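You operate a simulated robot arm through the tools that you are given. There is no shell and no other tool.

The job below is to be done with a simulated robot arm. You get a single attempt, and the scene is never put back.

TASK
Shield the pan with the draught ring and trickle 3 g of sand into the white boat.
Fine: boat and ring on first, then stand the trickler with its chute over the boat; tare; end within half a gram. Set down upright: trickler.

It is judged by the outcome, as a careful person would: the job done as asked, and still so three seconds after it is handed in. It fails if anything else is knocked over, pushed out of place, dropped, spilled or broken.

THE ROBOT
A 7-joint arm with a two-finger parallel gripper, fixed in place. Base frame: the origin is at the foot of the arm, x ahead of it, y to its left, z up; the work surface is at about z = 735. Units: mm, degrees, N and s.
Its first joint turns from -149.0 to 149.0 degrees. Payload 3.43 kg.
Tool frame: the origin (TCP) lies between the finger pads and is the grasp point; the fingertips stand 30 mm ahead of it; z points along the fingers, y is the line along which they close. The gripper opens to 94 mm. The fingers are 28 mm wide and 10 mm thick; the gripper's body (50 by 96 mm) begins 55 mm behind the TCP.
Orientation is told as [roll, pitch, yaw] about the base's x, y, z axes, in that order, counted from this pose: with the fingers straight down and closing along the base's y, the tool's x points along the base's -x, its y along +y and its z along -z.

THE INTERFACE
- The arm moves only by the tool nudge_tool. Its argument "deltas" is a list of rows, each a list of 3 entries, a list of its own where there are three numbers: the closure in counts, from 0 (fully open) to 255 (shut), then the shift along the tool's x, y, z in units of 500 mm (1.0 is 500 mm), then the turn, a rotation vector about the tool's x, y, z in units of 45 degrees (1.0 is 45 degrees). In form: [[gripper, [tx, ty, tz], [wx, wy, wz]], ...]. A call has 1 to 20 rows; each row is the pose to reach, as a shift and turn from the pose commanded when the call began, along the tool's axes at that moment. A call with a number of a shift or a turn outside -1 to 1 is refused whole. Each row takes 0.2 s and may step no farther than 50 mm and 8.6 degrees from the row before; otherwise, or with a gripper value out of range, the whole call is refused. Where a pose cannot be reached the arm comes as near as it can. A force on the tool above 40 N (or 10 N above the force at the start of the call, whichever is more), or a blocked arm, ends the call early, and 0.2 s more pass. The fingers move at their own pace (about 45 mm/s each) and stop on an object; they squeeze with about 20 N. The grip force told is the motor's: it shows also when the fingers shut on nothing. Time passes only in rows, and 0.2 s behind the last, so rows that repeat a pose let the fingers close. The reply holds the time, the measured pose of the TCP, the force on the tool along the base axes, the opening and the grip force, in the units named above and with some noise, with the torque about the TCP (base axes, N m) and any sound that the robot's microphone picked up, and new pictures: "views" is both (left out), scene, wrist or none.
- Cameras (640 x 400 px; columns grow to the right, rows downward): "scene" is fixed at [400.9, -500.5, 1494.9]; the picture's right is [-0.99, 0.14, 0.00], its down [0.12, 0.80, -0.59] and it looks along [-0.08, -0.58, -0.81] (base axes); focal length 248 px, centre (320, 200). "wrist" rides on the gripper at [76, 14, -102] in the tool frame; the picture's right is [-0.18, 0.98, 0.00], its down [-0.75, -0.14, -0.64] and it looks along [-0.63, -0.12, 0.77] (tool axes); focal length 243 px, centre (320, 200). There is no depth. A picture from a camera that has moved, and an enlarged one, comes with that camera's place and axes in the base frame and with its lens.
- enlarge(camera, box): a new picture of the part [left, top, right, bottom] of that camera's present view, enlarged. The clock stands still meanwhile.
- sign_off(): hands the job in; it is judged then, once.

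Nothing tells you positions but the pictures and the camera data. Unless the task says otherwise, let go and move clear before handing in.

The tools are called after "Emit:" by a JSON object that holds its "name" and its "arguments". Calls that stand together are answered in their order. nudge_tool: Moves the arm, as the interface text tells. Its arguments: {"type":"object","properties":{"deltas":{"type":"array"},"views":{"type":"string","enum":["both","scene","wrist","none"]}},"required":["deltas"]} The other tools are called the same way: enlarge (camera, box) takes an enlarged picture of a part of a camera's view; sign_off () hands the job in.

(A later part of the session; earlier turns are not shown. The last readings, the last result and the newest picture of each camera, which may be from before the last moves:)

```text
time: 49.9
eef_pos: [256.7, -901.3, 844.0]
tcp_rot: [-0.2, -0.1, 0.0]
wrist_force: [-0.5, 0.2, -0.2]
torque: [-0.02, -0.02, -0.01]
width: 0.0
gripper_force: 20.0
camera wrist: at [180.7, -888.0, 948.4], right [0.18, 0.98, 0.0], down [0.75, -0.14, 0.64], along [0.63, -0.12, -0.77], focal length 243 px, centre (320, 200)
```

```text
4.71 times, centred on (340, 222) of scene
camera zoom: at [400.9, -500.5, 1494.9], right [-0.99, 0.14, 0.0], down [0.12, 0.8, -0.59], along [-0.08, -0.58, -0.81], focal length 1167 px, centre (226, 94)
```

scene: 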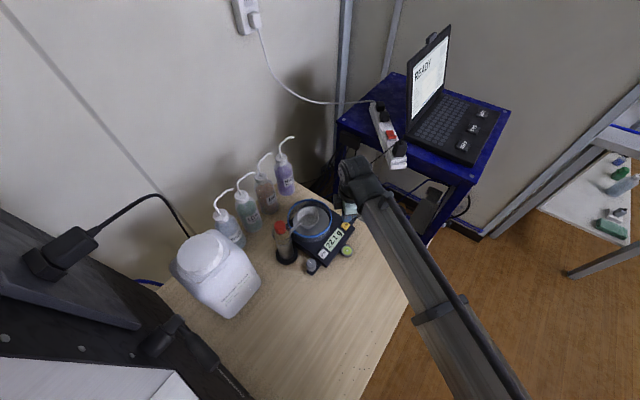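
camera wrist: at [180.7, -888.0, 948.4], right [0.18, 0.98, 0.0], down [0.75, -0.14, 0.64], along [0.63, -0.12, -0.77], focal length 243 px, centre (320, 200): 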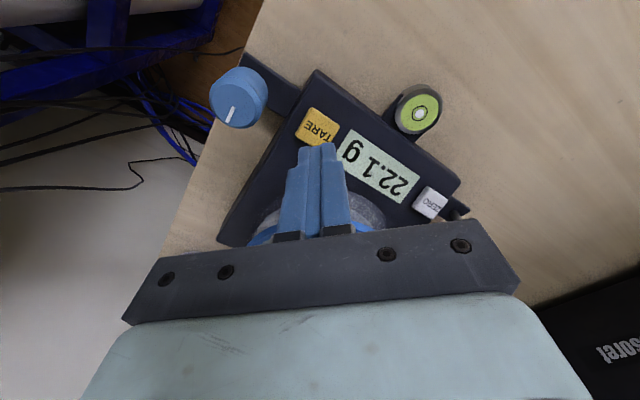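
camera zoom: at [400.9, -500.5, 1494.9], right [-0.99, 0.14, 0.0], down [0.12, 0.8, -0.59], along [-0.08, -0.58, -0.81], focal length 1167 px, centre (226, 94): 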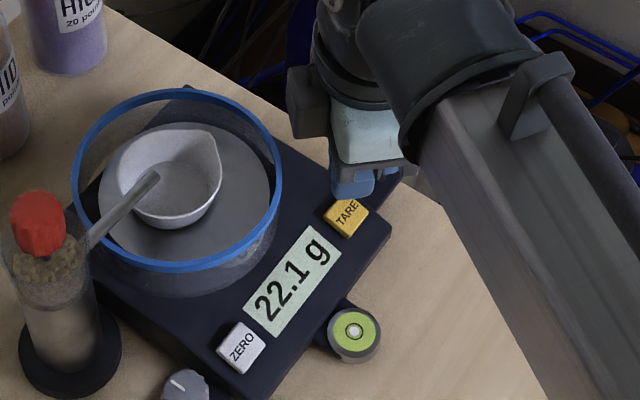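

The tip is slightly toward the ring side of the button, so I shift 4.5 mm toward -x and lower close to it.

Emit:
{"name": "nudge_tool", "arguments": {"deltas": [[255, [0.009, -0.001, 0], [0, 0, 0]], [255, [0.009, -0.001, 0.02], [0, 0, 0]], [255, [0.009, -0.001, 0.036], [0, 0, 0]], [255, [0.009, -0.001, 0.036], [0, 0, 0]]]}}

Emit:
{"name": "enlarge", "arguments": {"camera": "wrist", "box": [220, 60, 420, 220]}}

Emit:
{"name": "enlarge", "arguments": {"camera": "scene", "box": [320, 190, 380, 240]}}

```text
time: 50.9
eef_pos: [252.8, -902.7, 826.3]
tcp_rot: [-0.2, -0.1, 0.0]
wrist_force: [0.3, 0.6, 0.6]
torque: [0.02, 0.01, -0.01]
width: 0.0
gripper_force: 20.2
camera wrist: at [176.6, -888.6, 931.0], right [0.18, 0.98, 0.0], down [0.75, -0.14, 0.64], along [0.63, -0.12, -0.77], focal length 243 px, centre (320, 200)
```

scene: 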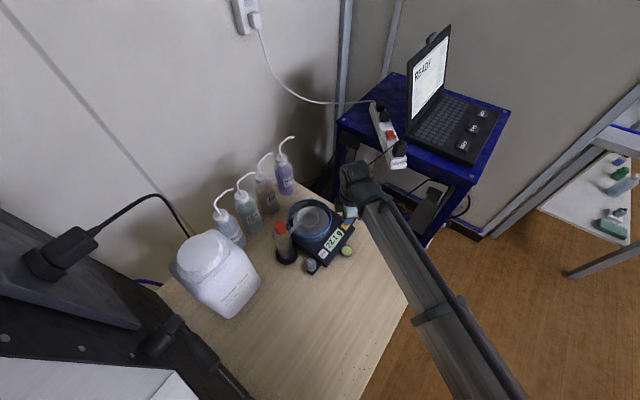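
wrist: 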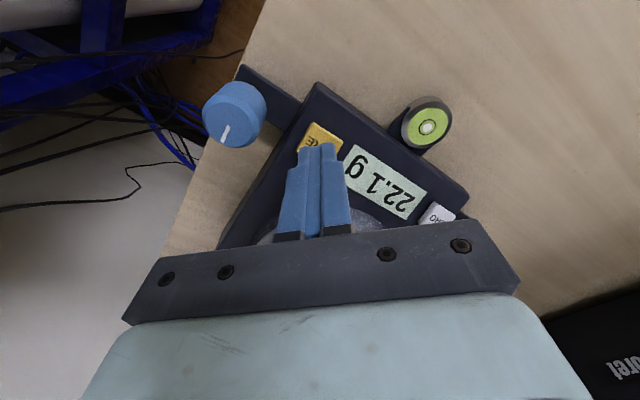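

```text
2.50 times, centred on (320, 140) of wrist
camera zoom: at [176.6, -888.6, 931.0], right [0.18, 0.98, 0.0], down [0.75, -0.14, 0.64], along [0.63, -0.12, -0.77], focal length 606 px, centre (320, 350)
```

zoom: 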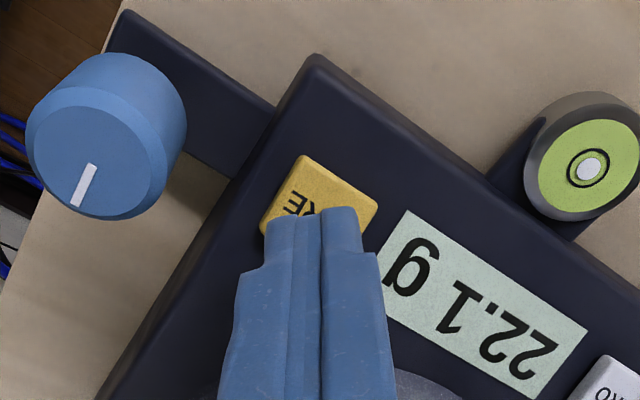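

```text
8.00 times, centred on (350, 215) of scene
camera zoom: at [400.9, -500.5, 1494.9], right [-0.99, 0.14, 0.0], down [0.12, 0.8, -0.59], along [-0.08, -0.58, -0.81], focal length 1984 px, centre (80, 80)
```

zoom: 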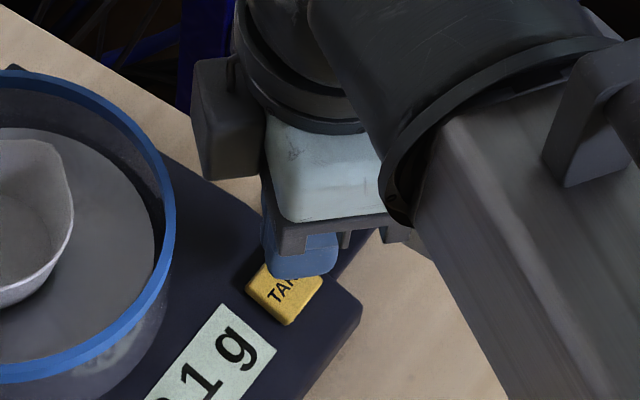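

The tip is over the button. I press down in small steps.

Emit:
{"name": "nudge_tool", "arguments": {"deltas": [[255, [0.005, 0, 0.004], [0, 0, 0]], [255, [0.005, 0, 0.008], [0, 0, 0]], [255, [0.005, 0, 0.012], [0, 0, 0]]], "views": "wrist"}}

```text
time: 51.7
eef_pos: [250.5, -902.2, 820.6]
tcp_rot: [-0.2, -0.1, 0.0]
wrist_force: [-0.4, 0.2, 0.1]
torque: [0.04, 0.01, 0.0]
width: 0.0
gripper_force: 19.8
camera wrist: at [173.9, -888.9, 924.8], right [0.18, 0.98, 0.0], down [0.75, -0.14, 0.64], along [0.63, -0.12, -0.77], focal length 243 px, centre (320, 200)
```

wrist: 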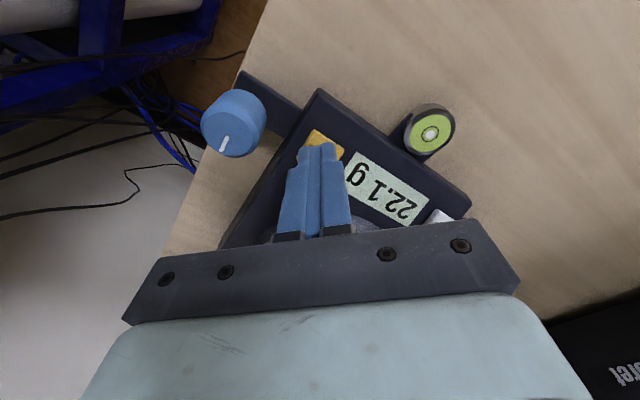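

Not touching yet; I continue down.

Emit:
{"name": "nudge_tool", "arguments": {"deltas": [[255, [0, 0, 0.003], [0, 0, 0]], [255, [0, 0, 0.006], [0, 0, 0]]], "views": "wrist"}}

```text
time: 52.3
eef_pos: [248.7, -901.7, 816.7]
tcp_rot: [-0.2, -0.2, 0.0]
wrist_force: [-0.4, -0.5, -0.5]
torque: [-0.04, -0.04, 0.01]
width: 0.0
gripper_force: 20.5
camera wrist: at [173.5, -888.5, 921.7], right [0.18, 0.98, 0.0], down [0.75, -0.14, 0.64], along [0.63, -0.12, -0.77], focal length 243 px, centre (320, 200)
```

wrist: 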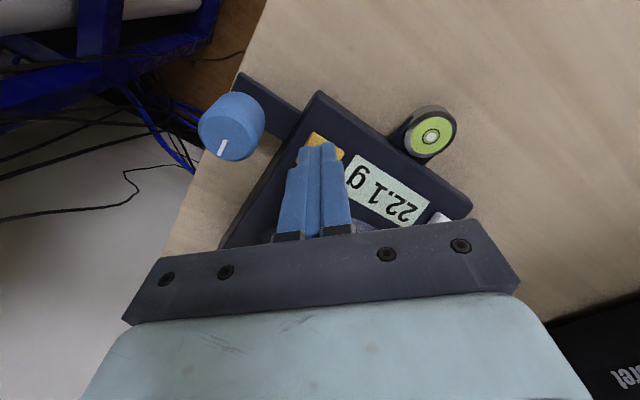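

Emit:
{"name": "nudge_tool", "arguments": {"deltas": [[255, [0, 0, 0.002], [0, 0, 0]], [255, [0, 0, 0.004], [0, 0, 0]]], "views": "wrist"}}

Emit:
{"name": "enlarge", "arguments": {"camera": "wrist", "box": [220, 60, 460, 240]}}

Emit:
{"name": "enlarge", "arguments": {"camera": "scene", "box": [320, 190, 380, 240]}}

```text
time: 52.9
eef_pos: [250.3, -903.1, 815.7]
tcp_rot: [-0.1, -0.1, 0.0]
wrist_force: [-0.6, 0.7, 0.1]
torque: [0.02, 0.01, -0.01]
width: 0.0
gripper_force: 20.4
camera wrist: at [173.6, -888.6, 919.8], right [0.18, 0.98, 0.0], down [0.75, -0.14, 0.64], along [0.63, -0.12, -0.77], focal length 243 px, centre (320, 200)
```

wrist: 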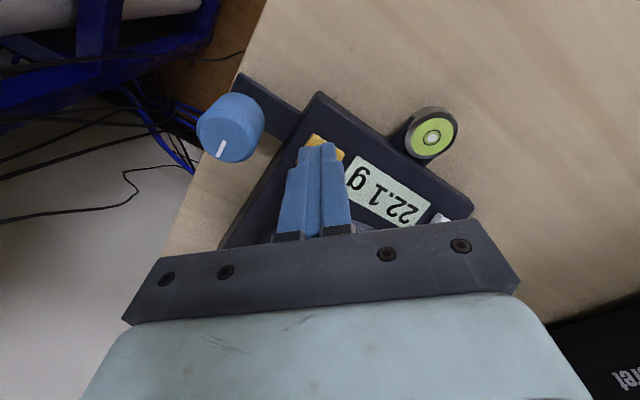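

```text
2.22 times, centred on (340, 150) of wrist
camera zoom: at [173.6, -888.6, 919.8], right [0.18, 0.98, 0.0], down [0.75, -0.14, 0.64], along [0.63, -0.12, -0.77], focal length 539 px, centre (276, 311)
```

zoom: 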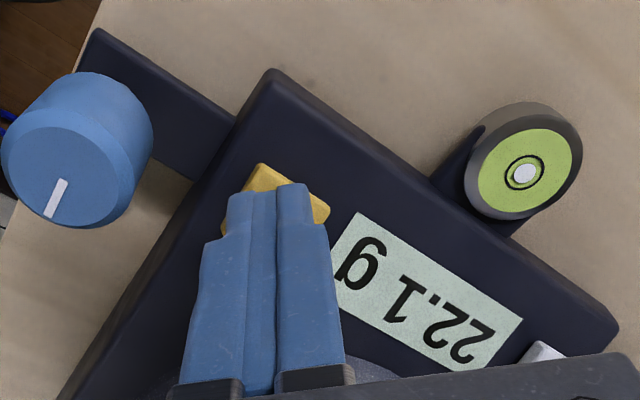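

```text
8.00 times, centred on (350, 215) of scene
camera zoom: at [400.9, -500.5, 1494.9], right [-0.99, 0.14, 0.0], down [0.12, 0.8, -0.59], along [-0.08, -0.58, -0.81], focal length 1984 px, centre (80, 80)
```

zoom: 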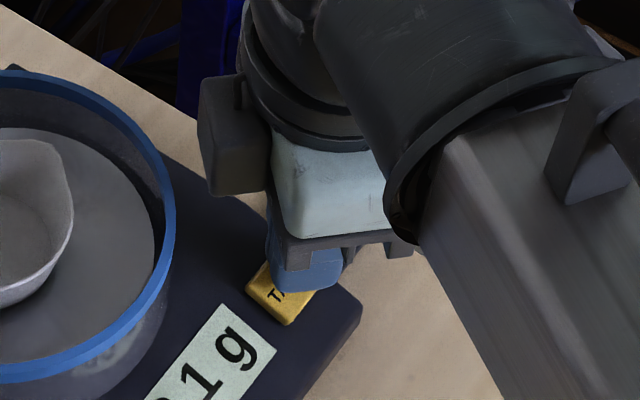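

The tip is still above the button, whose centre I put nearer x≈255. I correct by 4 mm and keep stepping down.

Emit:
{"name": "nudge_tool", "arguments": {"deltas": [[255, [-0.008, 0, 0], [0, 0, 0]], [255, [-0.008, 0, 0.003], [0, 0, 0]], [255, [-0.008, 0, 0.006], [0, 0, 0]]], "views": "wrist"}}

```text
time: 53.7
eef_pos: [252.8, -901.8, 812.6]
tcp_rot: [-0.2, -0.1, 0.0]
wrist_force: [-0.3, -0.2, 0.4]
torque: [0.02, 0.01, -0.01]
width: 0.0
gripper_force: 20.2
camera wrist: at [177.6, -888.5, 917.0], right [0.18, 0.98, 0.0], down [0.75, -0.14, 0.64], along [0.63, -0.12, -0.77], focal length 243 px, centre (320, 200)
```

wrist: 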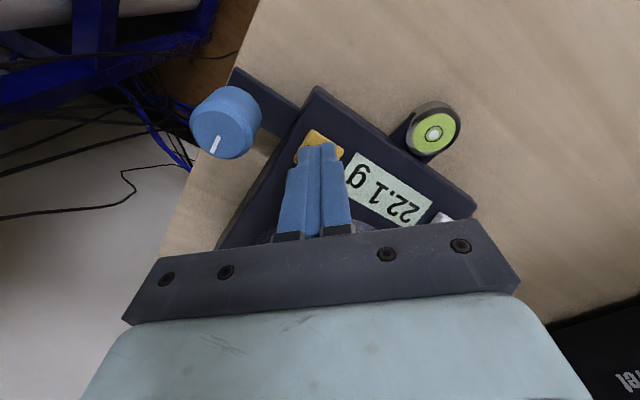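

Emit:
{"name": "nudge_tool", "arguments": {"deltas": [[255, [0, 0, 0.002], [0, 0, 0]], [255, [0, 0, 0.004], [0, 0, 0]], [255, [0, 0, 0.006], [0, 0, 0]]], "views": "wrist"}}

```text
time: 54.5
eef_pos: [254.1, -902.3, 810.3]
tcp_rot: [-0.1, -0.1, 0.0]
wrist_force: [1.2, 0.0, 1.9]
torque: [-0.04, -0.05, 0.0]
width: 0.0
gripper_force: 19.5
heard: click
camera wrist: at [177.6, -888.7, 913.9], right [0.18, 0.98, 0.0], down [0.75, -0.14, 0.64], along [0.63, -0.12, -0.77], focal length 243 px, centre (320, 200)
```

wrist: 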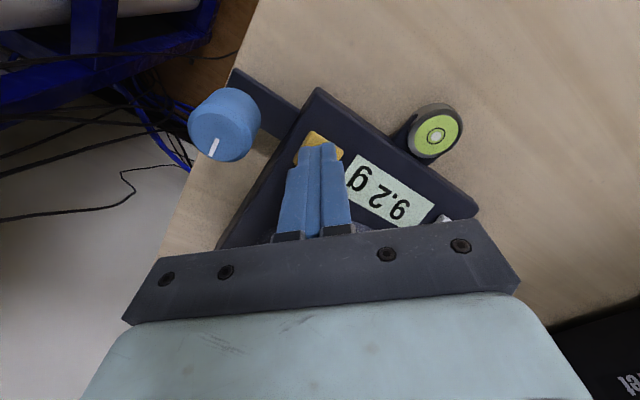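

A click was heard and the display is dropping. I lift off the button and read the settled value.

Emit:
{"name": "nudge_tool", "arguments": {"deltas": [[255, [0, 0, -0.02], [0, 0, 0]], [255, [0, 0, -0.08], [0, 0, 0]], [255, [0, 0, -0.16], [0, 0, 0]], [255, [0, 0, -0.16], [0, 0, 0]], [255, [0, 0, -0.16], [0, 0, 0]], [255, [0, 0, -0.16], [0, 0, 0]], [255, [0, 0, -0.16], [0, 0, 0]]]}}

Emit:
{"name": "enlarge", "arguments": {"camera": "scene", "box": [290, 190, 370, 265]}}

```text
time: 56.1
eef_pos: [254.3, -902.2, 887.8]
tcp_rot: [-0.1, -0.1, 0.0]
wrist_force: [1.1, 0.0, 0.5]
torque: [0.01, -0.01, 0.02]
width: 0.1
gripper_force: 19.9
camera wrist: at [177.6, -888.7, 993.4], right [0.18, 0.98, 0.0], down [0.75, -0.14, 0.64], along [0.63, -0.12, -0.77], focal length 243 px, centre (320, 200)
```

scene: 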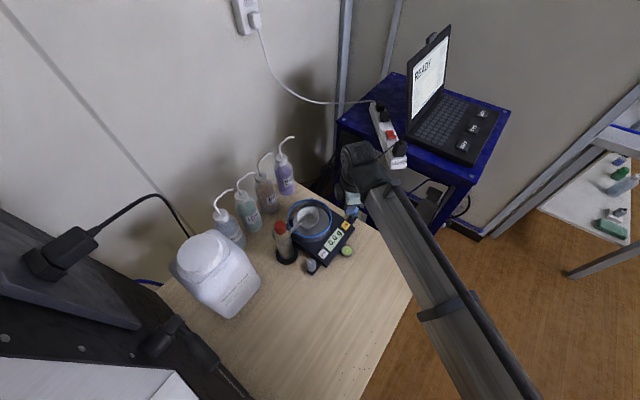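
wrist: 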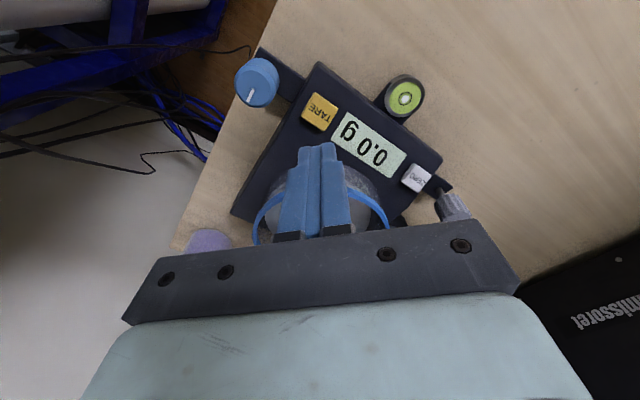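

```text
5.33 times, centred on (330, 228) of scene
camera zoom: at [400.9, -500.5, 1494.9], right [-0.99, 0.14, 0.0], down [0.12, 0.8, -0.59], along [-0.08, -0.58, -0.81], focal length 1322 px, centre (267, 53)
```

zoom: 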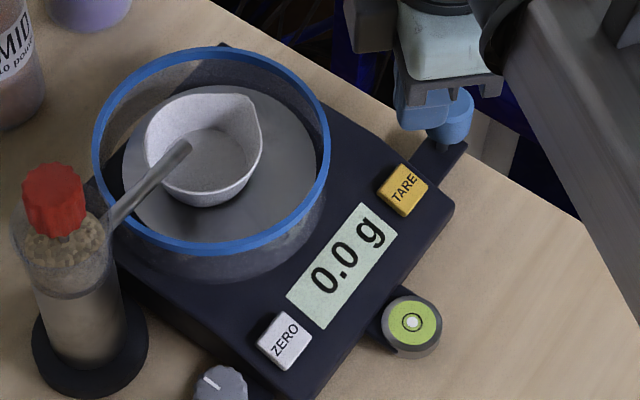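

Tared to 0.0 g. Now for dispensing, I'll raise, go over the trickler again, and take hold of the red knob from above with the fingers partly open.

Emit:
{"name": "nudge_tool", "arguments": {"deltas": [[255, [0, 0, -0.08], [0, 0, 0]], [200, [0, 0, -0.16], [0, 0, 0]], [92, [0, 0, -0.21], [0, 0, 0]], [92, [-0.08, 0.023, -0.21], [0, 0, -0.17]], [92, [-0.16, 0.045, -0.21], [0, 0, -0.34]], [92, [-0.24, 0.068, -0.21], [0, 0, -0.51]], [92, [-0.32, 0.09, -0.21], [0, 0, -0.68]], [92, [-0.38, 0.107, -0.21], [0, 0, -0.85]], [92, [-0.4098, 0.1162, -0.21], [0, 0, -1.0]], [92, [-0.4098, 0.1162, -0.21], [0, 0, -1.0]]]}}

Emit:
{"name": "enlarge", "arguments": {"camera": "wrist", "box": [220, 40, 420, 240]}}

Emit:
{"name": "enlarge", "arguments": {"camera": "scene", "box": [240, 170, 370, 290]}}

```text
time: 58.3
eef_pos: [459.0, -843.8, 995.2]
tcp_rot: [-0.3, 0.2, 45.1]
wrist_force: [-0.3, -0.3, -0.8]
torque: [0.01, 0.02, 0.03]
width: 60.1
gripper_force: 0.1
camera wrist: at [395.0, -887.8, 1098.9], right [-0.57, 0.82, 0.0], down [0.63, 0.44, 0.64], along [0.53, 0.36, -0.77], focal length 243 px, centre (320, 200)
```

scene: 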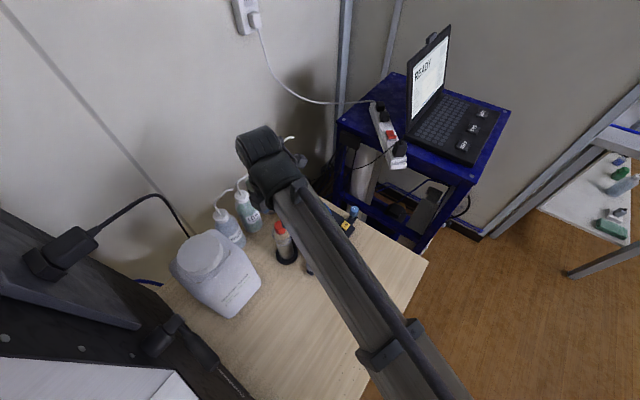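
wrist: 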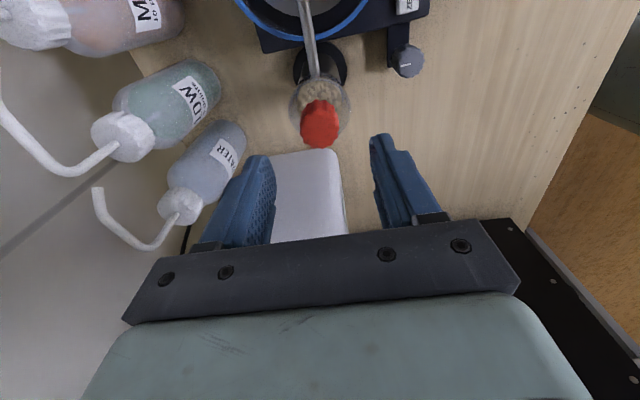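

```text
2.00 times, centred on (320, 140) of wrist
camera zoom: at [395.0, -887.8, 1098.9], right [-0.57, 0.82, 0.0], down [0.63, 0.44, 0.64], along [0.53, 0.36, -0.77], focal length 485 px, centre (320, 320)
```

zoom: 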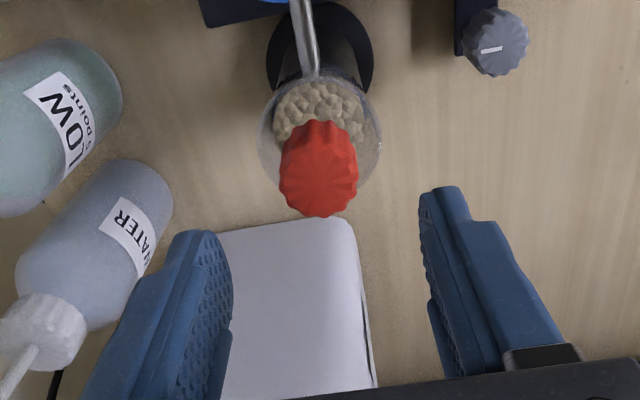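

```text
3.33 times, centred on (305, 230) of scene
camera zoom: at [400.9, -500.5, 1494.9], right [-0.99, 0.14, 0.0], down [0.12, 0.8, -0.59], along [-0.08, -0.58, -0.81], focal length 827 px, centre (370, 100)
```

zoom: 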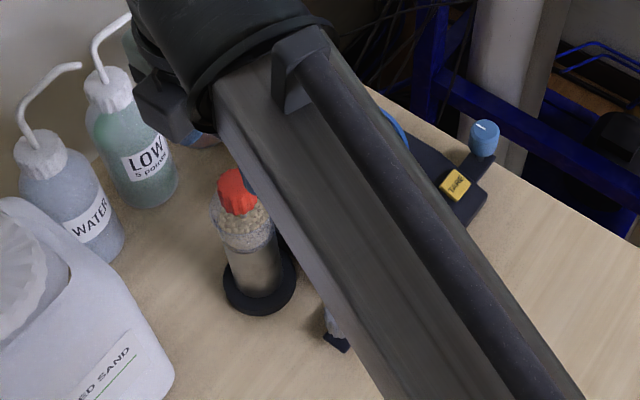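

The knob is centred within half a millimetre. I lower so the fingertips surround the knob but stay above the hopper rim, then close.

Emit:
{"name": "nudge_tool", "arguments": {"deltas": [[92, [0, 0, 0.05], [0, 0, 0]], [92, [0, 0, 0.09], [0, 0, 0]], [92, [0, 0, 0.12], [0, 0, 0]], [92, [0, 0, 0.12], [0, 0, 0]]], "views": "wrist"}}

Emit:
{"name": "enlarge", "arguments": {"camera": "wrist", "box": [220, 60, 420, 240]}}

Emit:
{"name": "enlarge", "arguments": {"camera": "scene", "box": [240, 170, 370, 290]}}

```text
time: 59.3
eef_pos: [459.2, -842.5, 935.2]
tcp_rot: [-0.2, 0.1, 45.0]
wrist_force: [0.2, 0.3, -0.4]
torque: [-0.03, -0.02, -0.02]
width: 60.2
gripper_force: 0.0
camera wrist: at [395.5, -888.3, 1039.4], right [-0.56, 0.83, 0.0], down [0.63, 0.44, 0.64], along [0.53, 0.36, -0.77], focal length 243 px, centre (320, 200)
```

wrist: 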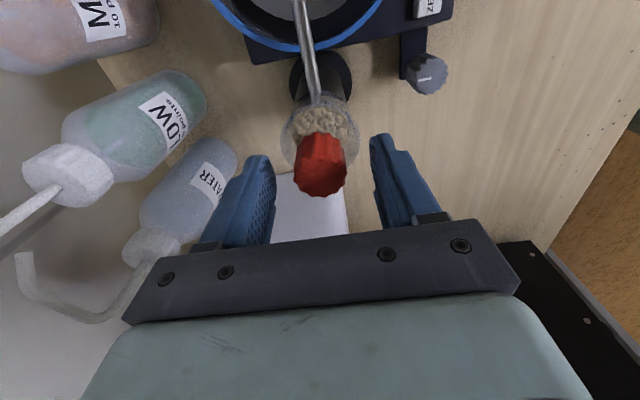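

```text
2.22 times, centred on (320, 150) of wrist
camera zoom: at [395.5, -888.3, 1039.4], right [-0.56, 0.83, 0.0], down [0.63, 0.44, 0.64], along [0.53, 0.36, -0.77], focal length 539 px, centre (320, 311)
```

zoom: 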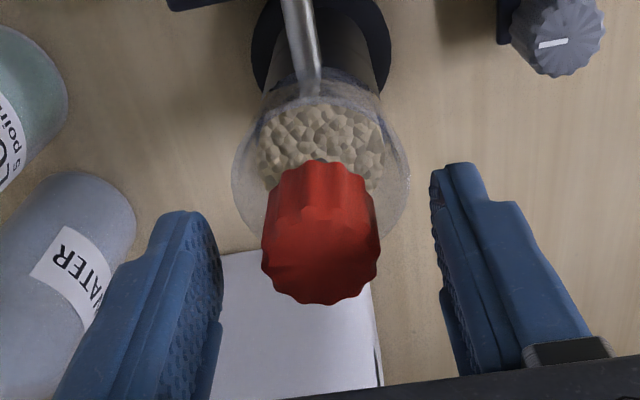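

```text
3.33 times, centred on (305, 230) of scene
camera zoom: at [400.9, -500.5, 1494.9], right [-0.99, 0.14, 0.0], down [0.12, 0.8, -0.59], along [-0.08, -0.58, -0.81], focal length 827 px, centre (370, 100)
```

zoom: 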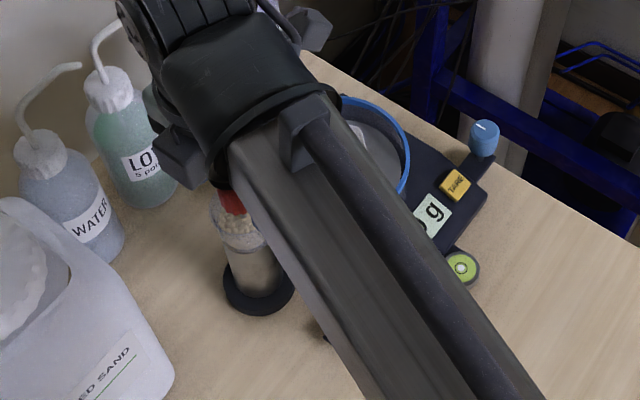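

Fingertips are at knob height. I close on the knob.

Emit:
{"name": "nudge_tool", "arguments": {"deltas": [[130, [0, 0, 0], [0, 0, 0]], [160, [0, 0, 0], [0, 0, 0]], [190, [0, 0, 0], [0, 0, 0]], [220, [0, 0, 0], [0, 0, 0]], [220, [0, 0, 0], [0, 0, 0]]]}}

Emit:
{"name": "enlarge", "arguments": {"camera": "wrist", "box": [220, 0, 420, 240]}}

Emit:
{"name": "enlarge", "arguments": {"camera": "scene", "box": [240, 170, 370, 290]}}

```text
time: 60.5
eef_pos: [458.2, -844.2, 935.1]
tcp_rot: [-0.1, 0.1, 45.0]
wrist_force: [-2.1, 2.2, -0.9]
torque: [0.15, 0.15, 0.01]
width: 27.6
gripper_force: 19.8
camera wrist: at [395.3, -888.2, 1039.6], right [-0.56, 0.83, 0.0], down [0.63, 0.43, 0.64], along [0.53, 0.36, -0.77], focal length 243 px, centre (320, 200)
```

scene: 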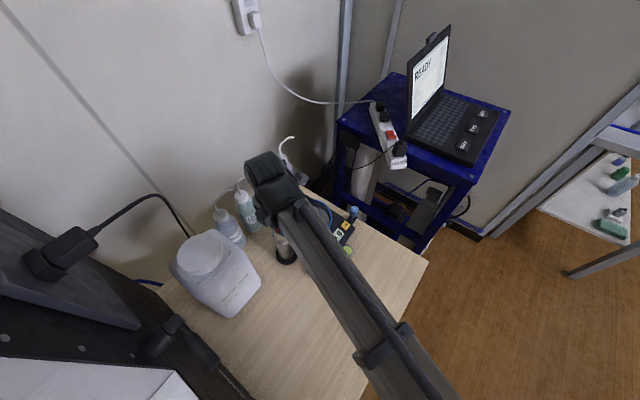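
wrist: 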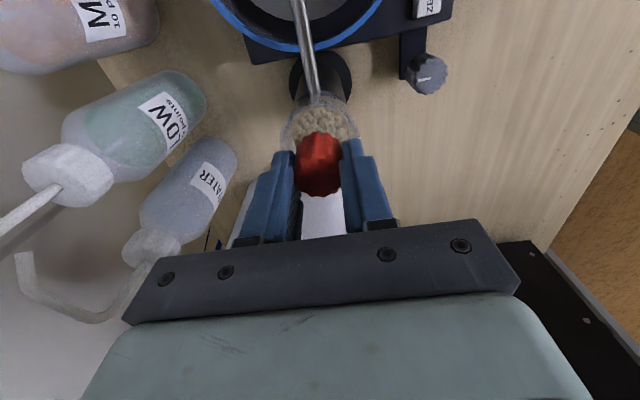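

```text
1.67 times, centred on (320, 120) of wrist
camera zoom: at [395.3, -888.2, 1039.6], right [-0.56, 0.83, 0.0], down [0.63, 0.43, 0.64], along [0.53, 0.36, -0.77], focal length 404 px, centre (320, 333)
```

zoom: 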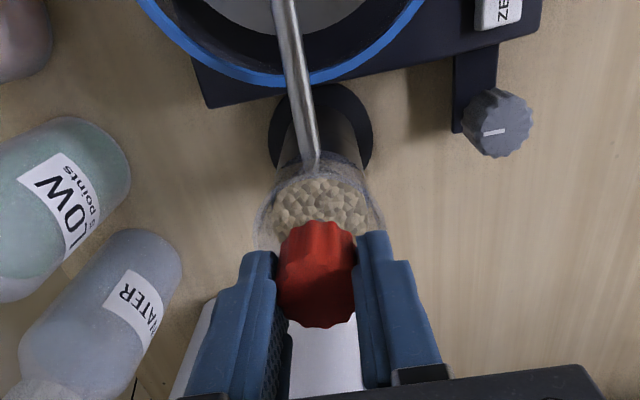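

```text
3.33 times, centred on (305, 230) of scene
camera zoom: at [400.9, -500.5, 1494.9], right [-0.99, 0.14, 0.0], down [0.12, 0.8, -0.59], along [-0.08, -0.58, -0.81], focal length 827 px, centre (370, 100)
```

zoom: 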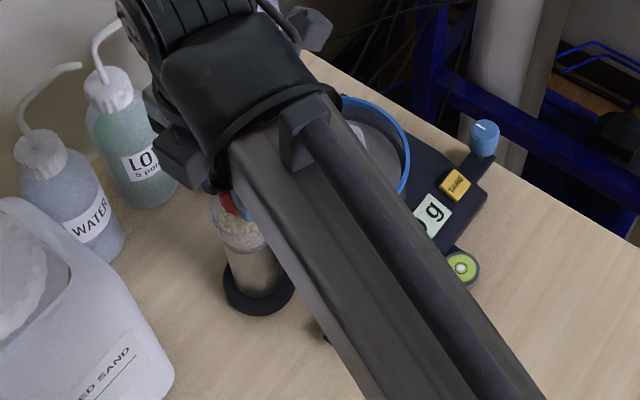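

The knob is held at 27.6 mm. I make a first small trial turn (20° clockwise seen from above) and watch torque and sound.

Emit:
{"name": "nudge_tool", "arguments": {"deltas": [[220, [0, 0.0006, 0], [0, 0, 0.089]], [220, [0, 0.0006, 0], [0, 0, 0.178]], [220, [0, 0.0006, 0], [0, 0, 0.267]], [220, [0, 0.0006, 0], [0, 0, 0.356]], [220, [0, 0.0006, 0], [0, 0, 0.444]], [220, [0, 0.0006, 0], [0, 0, 0.444]]]}}

Emit:
{"name": "enlarge", "arguments": {"camera": "wrist", "box": [200, 0, 440, 240]}}

Emit:
{"name": "enlarge", "arguments": {"camera": "scene", "box": [240, 170, 370, 290]}}

```text
time: 61.9
eef_pos: [458.6, -842.9, 935.9]
tcp_rot: [-0.1, 0.0, 25.0]
wrist_force: [4.6, -1.4, 11.7]
torque: [0.03, -0.42, 0.02]
width: 27.5
gripper_force: 20.0
camera wrist: at [383.4, -863.5, 1039.5], right [-0.25, 0.97, 0.0], down [0.74, 0.19, 0.64], along [0.62, 0.16, -0.77], focal length 243 px, centre (320, 200)
```

scene: 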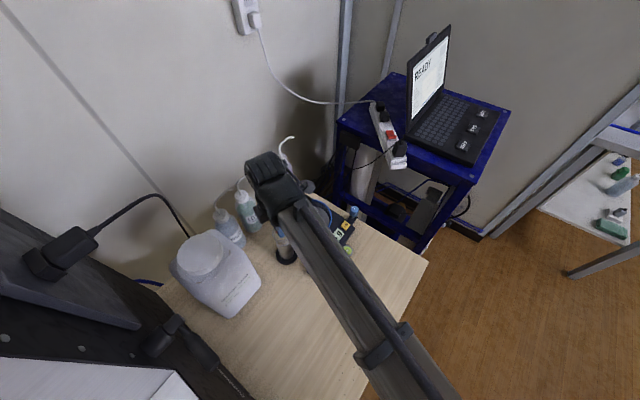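
wrist: 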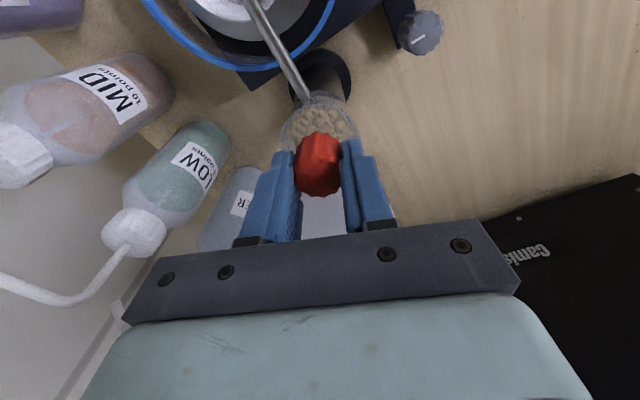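

```text
1.67 times, centred on (320, 120) of wrist
camera zoom: at [383.4, -863.5, 1039.5], right [-0.25, 0.97, 0.0], down [0.74, 0.19, 0.64], along [0.62, 0.16, -0.77], focal length 404 px, centre (320, 333)
```

zoom: 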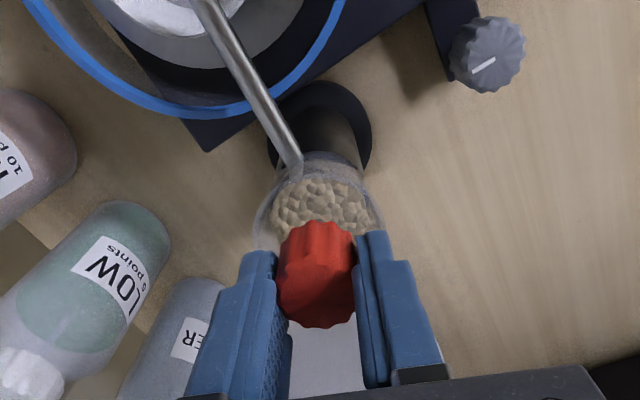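

```text
3.33 times, centred on (305, 230) of scene
camera zoom: at [400.9, -500.5, 1494.9], right [-0.99, 0.14, 0.0], down [0.12, 0.8, -0.59], along [-0.08, -0.58, -0.81], focal length 827 px, centre (370, 100)
```

zoom: 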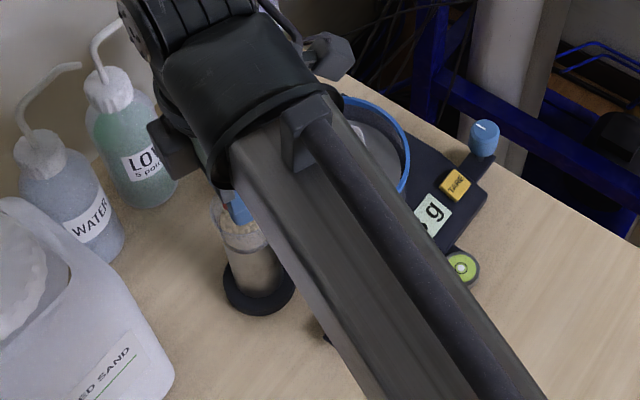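

The knob turned with the fingers and the trickler stayed put. I release, retreat and read the balance to learn the dispensing rate.

Emit:
{"name": "nudge_tool", "arguments": {"deltas": [[180, [0, 0, 0], [0, 0, 0]], [130, [0, 0, 0], [0, 0, 0]], [92, [0, 0, 0], [0, 0, 0]], [92, [0, 0, -0.04], [0, 0, 0]], [92, [0, 0, -0.1], [0, 0, 0]], [92, [-0.03, 0.06, -0.14], [0, 0, 0]], [92, [-0.06, 0.13, -0.14], [0, 0, 0]], [92, [-0.09, 0.2, -0.14], [0, 0, 0]], [92, [-0.12, 0.27, -0.14], [0, 0, 0]], [92, [-0.12, 0.27, -0.14], [0, 0, 0]]]}}

Emit:
{"name": "enlarge", "arguments": {"camera": "scene", "box": [255, 185, 365, 280]}}

```text
time: 64.1
eef_pos: [454.8, -694.6, 1004.4]
tcp_rot: [-0.2, 0.0, 25.0]
wrist_force: [0.3, -0.6, 0.0]
torque: [-0.02, -0.01, -0.01]
width: 60.1
gripper_force: 0.2
camera wrist: at [380.0, -715.5, 1108.4], right [-0.25, 0.97, 0.0], down [0.74, 0.19, 0.64], along [0.62, 0.16, -0.77], focal length 243 px, centre (320, 200)
```

scene: 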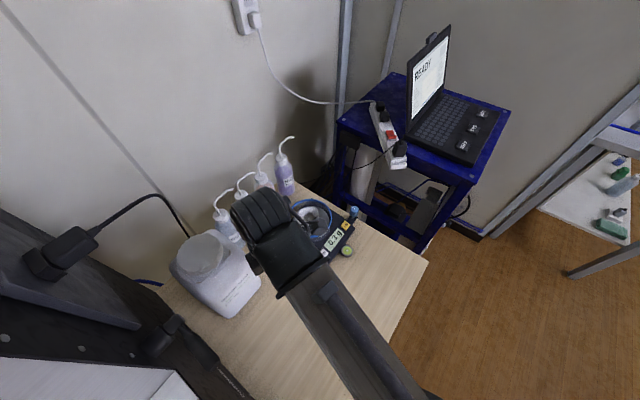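
wrist: 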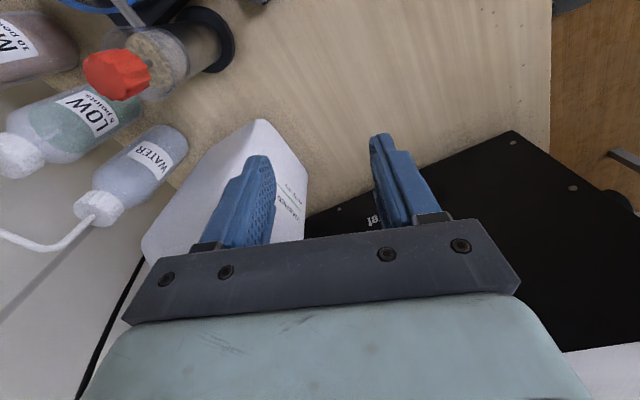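

```text
4.21 times, centred on (310, 232) of scene
camera zoom: at [400.9, -500.5, 1494.9], right [-0.99, 0.14, 0.0], down [0.12, 0.8, -0.59], along [-0.08, -0.58, -0.81], focal length 1044 px, centre (362, 63)
```

zoom: 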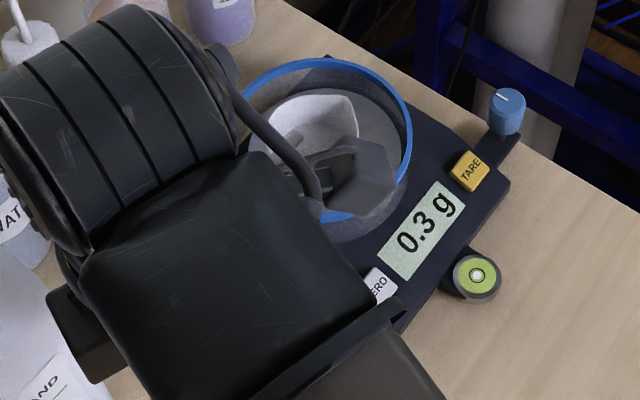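

The first 20° gave 0.3 g, i.e. roughly 0.015 g per degree, so about 200° in total is needed. I return to the knob with more wind-up (yaw ≈ 65°) and grip it again.

Emit:
{"name": "nudge_tool", "arguments": {"deltas": [[92, [0.03, -0.067, 0], [0, 0, -0.178]], [92, [0.06, -0.135, 0], [0, 0, -0.356]], [92, [0.09, -0.203, 0], [0, 0, -0.534]], [92, [0.1195, -0.271, 0], [0, 0, -0.712]], [92, [0.1195, -0.271, 0], [0, 0, -0.889]], [92, [0.1195, -0.271, 0.05], [0, 0, -0.889]], [92, [0.1195, -0.271, 0.1], [0, 0, -0.889]], [92, [0.1195, -0.271, 0.138], [0, 0, -0.889]], [92, [0.1195, -0.271, 0.138], [0, 0, -0.889]]], "views": "wrist"}}

Emit:
{"name": "enlarge", "arguments": {"camera": "wrist", "box": [220, 60, 420, 240]}}

```text
time: 66.1
eef_pos: [458.8, -843.7, 933.0]
tcp_rot: [-0.2, 0.2, 65.0]
wrist_force: [-0.3, -0.2, -1.0]
torque: [-0.01, 0.0, -0.03]
width: 59.9
gripper_force: 0.0
camera wrist: at [413.2, -907.7, 1039.1], right [-0.81, 0.58, 0.0], down [0.45, 0.63, 0.64], along [0.37, 0.52, -0.77], focal length 243 px, centre (320, 200)
```

wrist: 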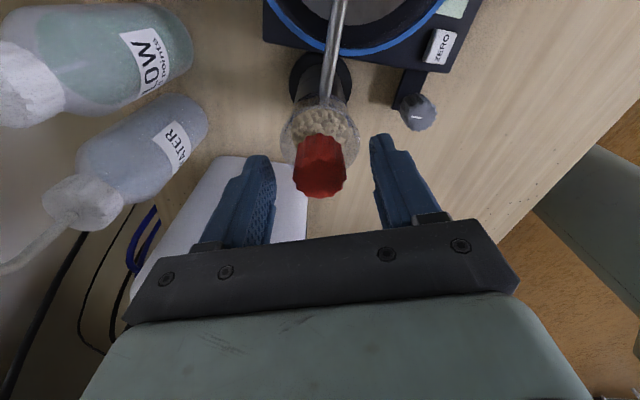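

```text
2.22 times, centred on (320, 150) of wrist
camera zoom: at [413.2, -907.7, 1039.1], right [-0.81, 0.58, 0.0], down [0.45, 0.63, 0.64], along [0.37, 0.52, -0.77], focal length 539 px, centre (320, 311)
```

zoom: 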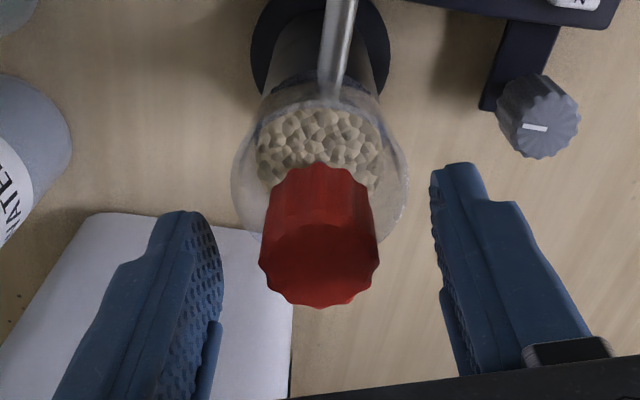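

Well centred at yaw 65°. I close and turn 45° clockwise.

Emit:
{"name": "nudge_tool", "arguments": {"deltas": [[130, [0, 0, 0], [0, 0, 0]], [170, [0, 0, 0], [0, 0, 0]], [220, [0, 0, 0], [0, 0, 0]], [220, [0, 0, 0], [0, 0, 0]], [220, [0, 0, 0], [0, 0, 0.1]], [220, [0, 0, 0], [0, 0, 0.2]], [220, [0, 0, 0], [0, 0, 0.3]], [220, [0, 0, 0], [0, 0, 0.4]], [220, [0, 0, 0], [0, 0, 0.5]], [220, [0, 0, 0], [0, 0, 0.6]], [220, [0, 0, 0], [0, 0, 0.7]], [220, [0, 0, 0], [0, 0, 0.8]], [220, [0, 0, 0], [0, 0, 0.9]], [220, [0, 0, 0], [0, 0, 1.0]], [220, [0, 0, 0], [0, 0, 1.0]]]}}

Emit:
{"name": "enlarge", "arguments": {"camera": "wrist", "box": [200, 0, 440, 240]}}

Emit:
{"name": "enlarge", "arguments": {"camera": "scene", "box": [240, 170, 370, 290]}}

```text
time: 69.3
eef_pos: [458.7, -842.9, 935.1]
tcp_rot: [-0.2, 0.0, 20.0]
wrist_force: [-0.2, -0.7, -0.2]
torque: [0.14, 0.0, 0.0]
width: 28.0
gripper_force: 20.0
camera wrist: at [382.6, -857.8, 1039.8], right [-0.16, 0.99, 0.0], down [0.76, 0.13, 0.64], along [0.63, 0.1, -0.77], focal length 243 px, centre (320, 200)
```

scene: 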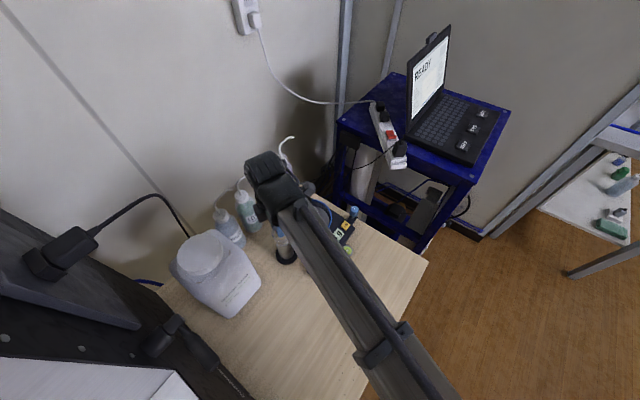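
wrist: 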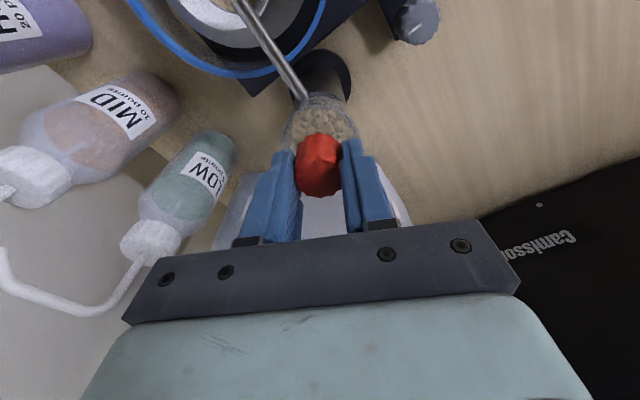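

```text
1.67 times, centred on (320, 120) of wrist
camera zoom: at [382.6, -857.8, 1039.8], right [-0.16, 0.99, 0.0], down [0.76, 0.13, 0.64], along [0.63, 0.1, -0.77], focal length 404 px, centre (320, 333)
```

zoom: 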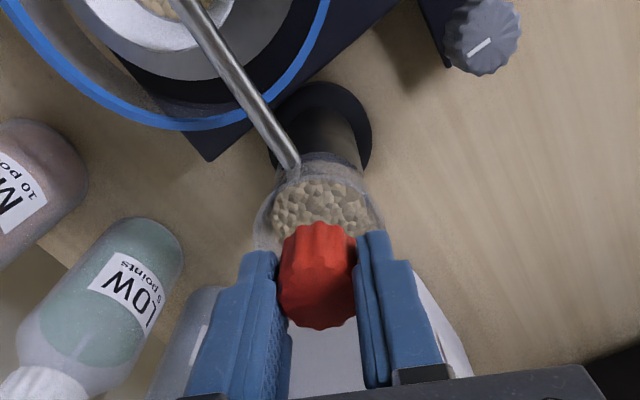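

```text
3.33 times, centred on (305, 230) of scene
camera zoom: at [400.9, -500.5, 1494.9], right [-0.99, 0.14, 0.0], down [0.12, 0.8, -0.59], along [-0.08, -0.58, -0.81], focal length 827 px, centre (370, 100)
```

zoom: 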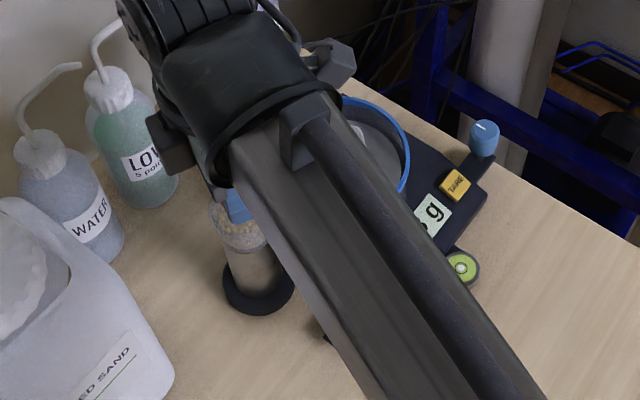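

Sand is arriving in the boat. I continue 40° more in the same grip.

Emit:
{"name": "nudge_tool", "arguments": {"deltas": [[220, [0, 0, 0], [0, 0, 0.1]], [220, [0, 0, 0], [0, 0, 0.2]], [220, [0, 0, 0], [0, 0, 0.3]], [220, [0, 0, 0], [0, 0, 0.4]], [220, [0, 0, 0], [0, 0, 0.5]], [220, [0, 0, 0], [0, 0, 0.6]], [220, [0, 0, 0], [0, 0, 0.7]], [220, [0, 0, 0], [0, 0, 0.8]], [220, [0, 0, 0], [0, 0, 0.889]], [220, [0, 0, 0], [0, 0, 0.889]]]}}

Emit:
{"name": "enlarge", "arguments": {"camera": "wrist", "box": [120, 0, 400, 200]}}

Emit:
{"name": "enlarge", "arguments": {"camera": "scene", "box": [240, 170, 370, 290]}}

```text
time: 71.5
eef_pos: [459.0, -844.1, 935.2]
tcp_rot: [-0.1, -0.2, -20.0]
wrist_force: [1.7, -3.5, 2.6]
torque: [-0.47, -0.19, -0.01]
width: 28.0
gripper_force: 20.1
camera wrist: at [392.3, -805.2, 1039.9], right [0.51, 0.86, 0.0], down [0.66, -0.39, 0.64], along [0.55, -0.33, -0.76], focal length 243 px, centre (320, 200)
```

scene: 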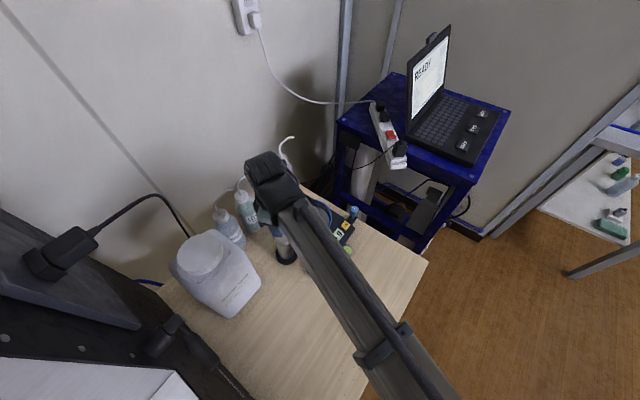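
wrist: 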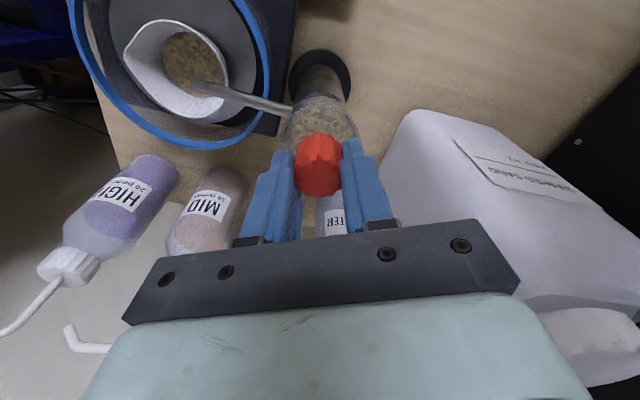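

```text
2.00 times, centred on (260, 100) of wrist
camera zoom: at [392.3, -805.2, 1039.9], right [0.51, 0.86, 0.0], down [0.66, -0.39, 0.64], along [0.55, -0.33, -0.76], focal length 485 px, centre (440, 400)
```

zoom: 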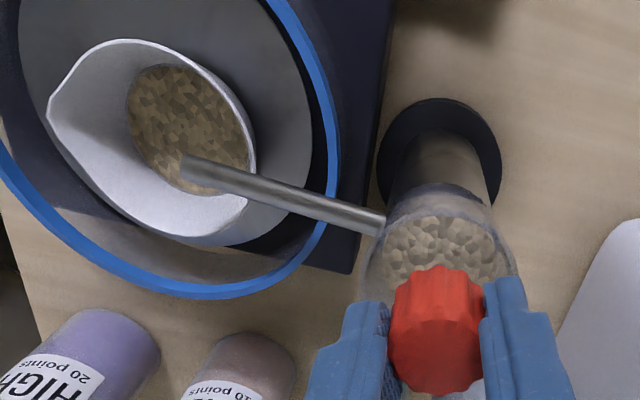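

```text
3.33 times, centred on (305, 230) of scene
camera zoom: at [400.9, -500.5, 1494.9], right [-0.99, 0.14, 0.0], down [0.12, 0.8, -0.59], along [-0.08, -0.58, -0.81], focal length 827 px, centre (370, 100)
```

zoom: 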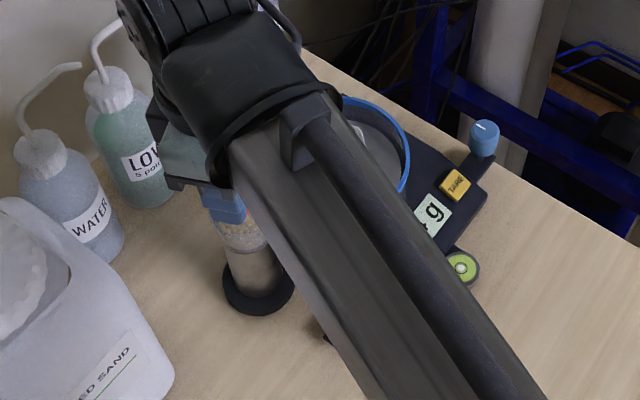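

Sand is collecting neatly in the boat. I release and retreat to read the balance.

Emit:
{"name": "nudge_tool", "arguments": {"deltas": [[180, [0, 0, 0], [0, 0, 0]], [130, [0, 0, 0], [0, 0, 0]], [92, [0, 0, 0], [0, 0, 0]], [92, [0, 0, -0.04], [0, 0, 0]], [92, [0, 0, -0.1], [0, 0, 0]], [92, [0.0272, 0.069, -0.14], [0, 0, 0]], [92, [0.0545, 0.138, -0.14], [0, 0, 0]], [92, [0.0818, 0.207, -0.14], [0, 0, 0]], [92, [0.109, 0.2755, -0.14], [0, 0, 0]], [92, [0.109, 0.2755, -0.14], [0, 0, 0]], [92, [0.109, 0.2755, -0.14], [0, 0, 0]]]}}

Emit:
{"name": "enlarge", "arguments": {"camera": "scene", "box": [255, 185, 365, 280]}}

```text
time: 73.9
eef_pos: [453.7, -695.2, 1006.6]
tcp_rot: [-0.1, -0.2, -20.1]
wrist_force: [0.0, -0.1, 0.0]
torque: [0.01, -0.01, -0.01]
width: 60.4
gripper_force: 0.0
camera wrist: at [387.6, -657.2, 1110.1], right [0.51, 0.86, 0.0], down [0.66, -0.39, 0.64], along [0.55, -0.33, -0.77], focal length 243 px, centre (320, 200)
```

scene: 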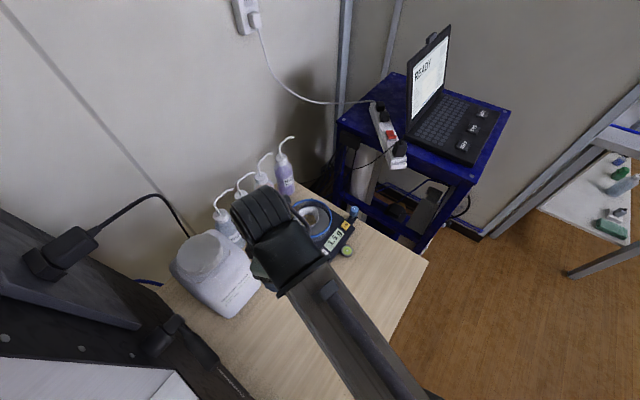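
wrist: 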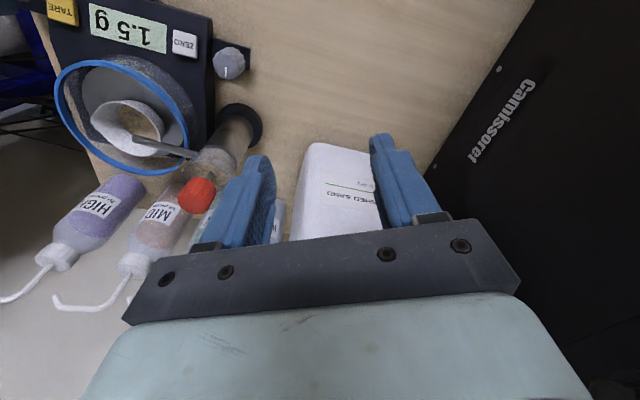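

```text
4.21 times, centred on (310, 232) of scene
camera zoom: at [400.9, -500.5, 1494.9], right [-0.99, 0.14, 0.0], down [0.12, 0.8, -0.59], along [-0.08, -0.58, -0.81], focal length 1044 px, centre (362, 63)
```

zoom: 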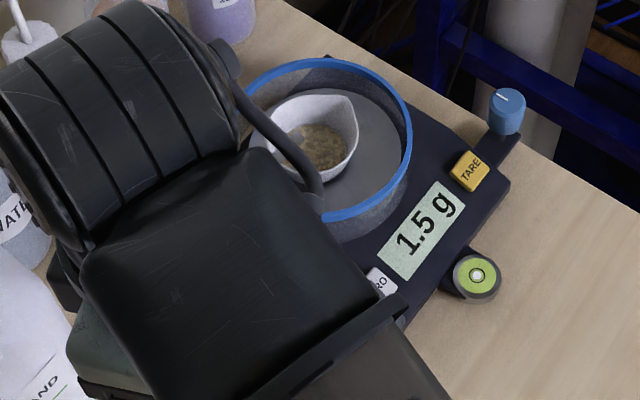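

It reads 1.5 g after 105° (0.0143 g/°), so another ~105° is needed. I return over the knob, winding the wrist up to yaw ≈ 70°.

Emit:
{"name": "nudge_tool", "arguments": {"deltas": [[92, [-0.0274, -0.0689, 0], [0, 0, -0.17]], [92, [-0.0548, -0.1377, 0], [0, 0, -0.34]], [92, [-0.0822, -0.2066, 0], [0, 0, -0.51]], [92, [-0.1096, -0.2754, 0], [0, 0, -0.68]], [92, [-0.1096, -0.2754, 0], [0, 0, -0.85]], [92, [-0.1096, -0.2754, 0], [0, 0, -1.0]], [92, [-0.1096, -0.2754, 0], [0, 0, -1.0]]], "views": "none"}}

Emit:
{"name": "nudge_tool", "arguments": {"deltas": [[92, [0, 0, 0], [0, 0, -0.18]], [92, [0, 0, 0], [0, 0, -0.36]], [92, [0, 0, 0], [0, 0, -0.54]], [92, [0, 0, 0], [0, 0, -0.72]], [92, [0, 0, 0], [0, 0, -0.9]], [92, [0, 0, 0], [0, 0, -1.0]], [92, [0, 0, 0.05], [0, 0, -1.0]], [92, [0, 0, 0.1], [0, 0, -1.0]], [92, [0, 0, 0.141], [0, 0, -1.0]], [92, [0, 0, 0.141], [0, 0, -1.0]]], "views": "wrist"}}

Emit:
{"name": "enlarge", "arguments": {"camera": "wrist", "box": [220, 60, 420, 240]}}

```text
time: 75.5
eef_pos: [458.5, -843.6, 1005.4]
tcp_rot: [-0.1, 0.0, 25.1]
wrist_force: [-0.1, 0.4, 0.0]
torque: [-0.03, -0.03, 0.02]
width: 60.1
gripper_force: 0.0
```

```text
time: 77.7
eef_pos: [459.5, -844.3, 933.9]
tcp_rot: [-0.1, 0.1, 69.9]
wrist_force: [0.3, -0.5, 0.5]
torque: [-0.01, -0.01, 0.03]
width: 60.1
gripper_force: 0.0
camera wrist: at [420.3, -911.1, 1038.9], right [-0.86, 0.51, 0.0], down [0.39, 0.66, 0.64], along [0.33, 0.55, -0.77], focal length 243 px, centre (320, 200)
```

wrist: 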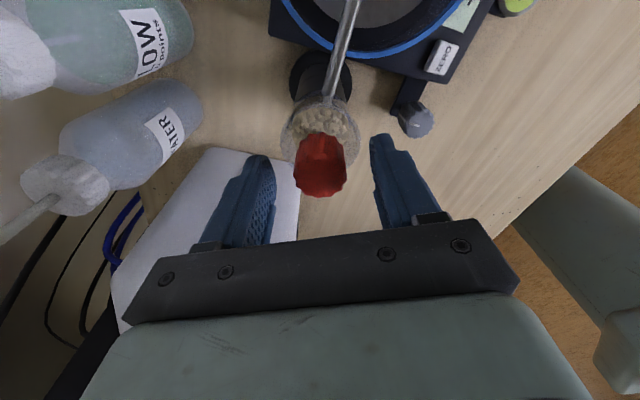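

```text
2.22 times, centred on (320, 150) of wrist
camera zoom: at [420.3, -911.1, 1038.9], right [-0.86, 0.51, 0.0], down [0.39, 0.66, 0.64], along [0.33, 0.55, -0.77], focal length 539 px, centre (320, 311)
```

zoom: 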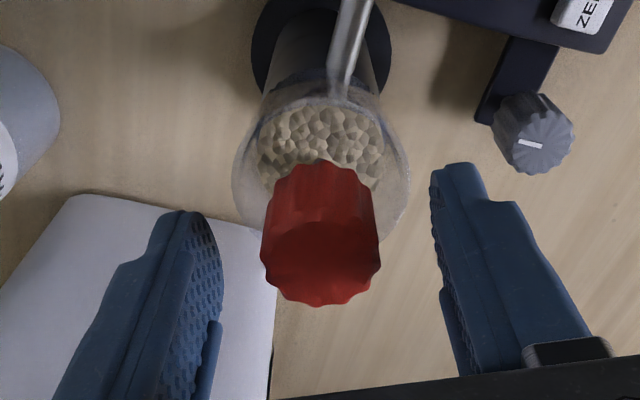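

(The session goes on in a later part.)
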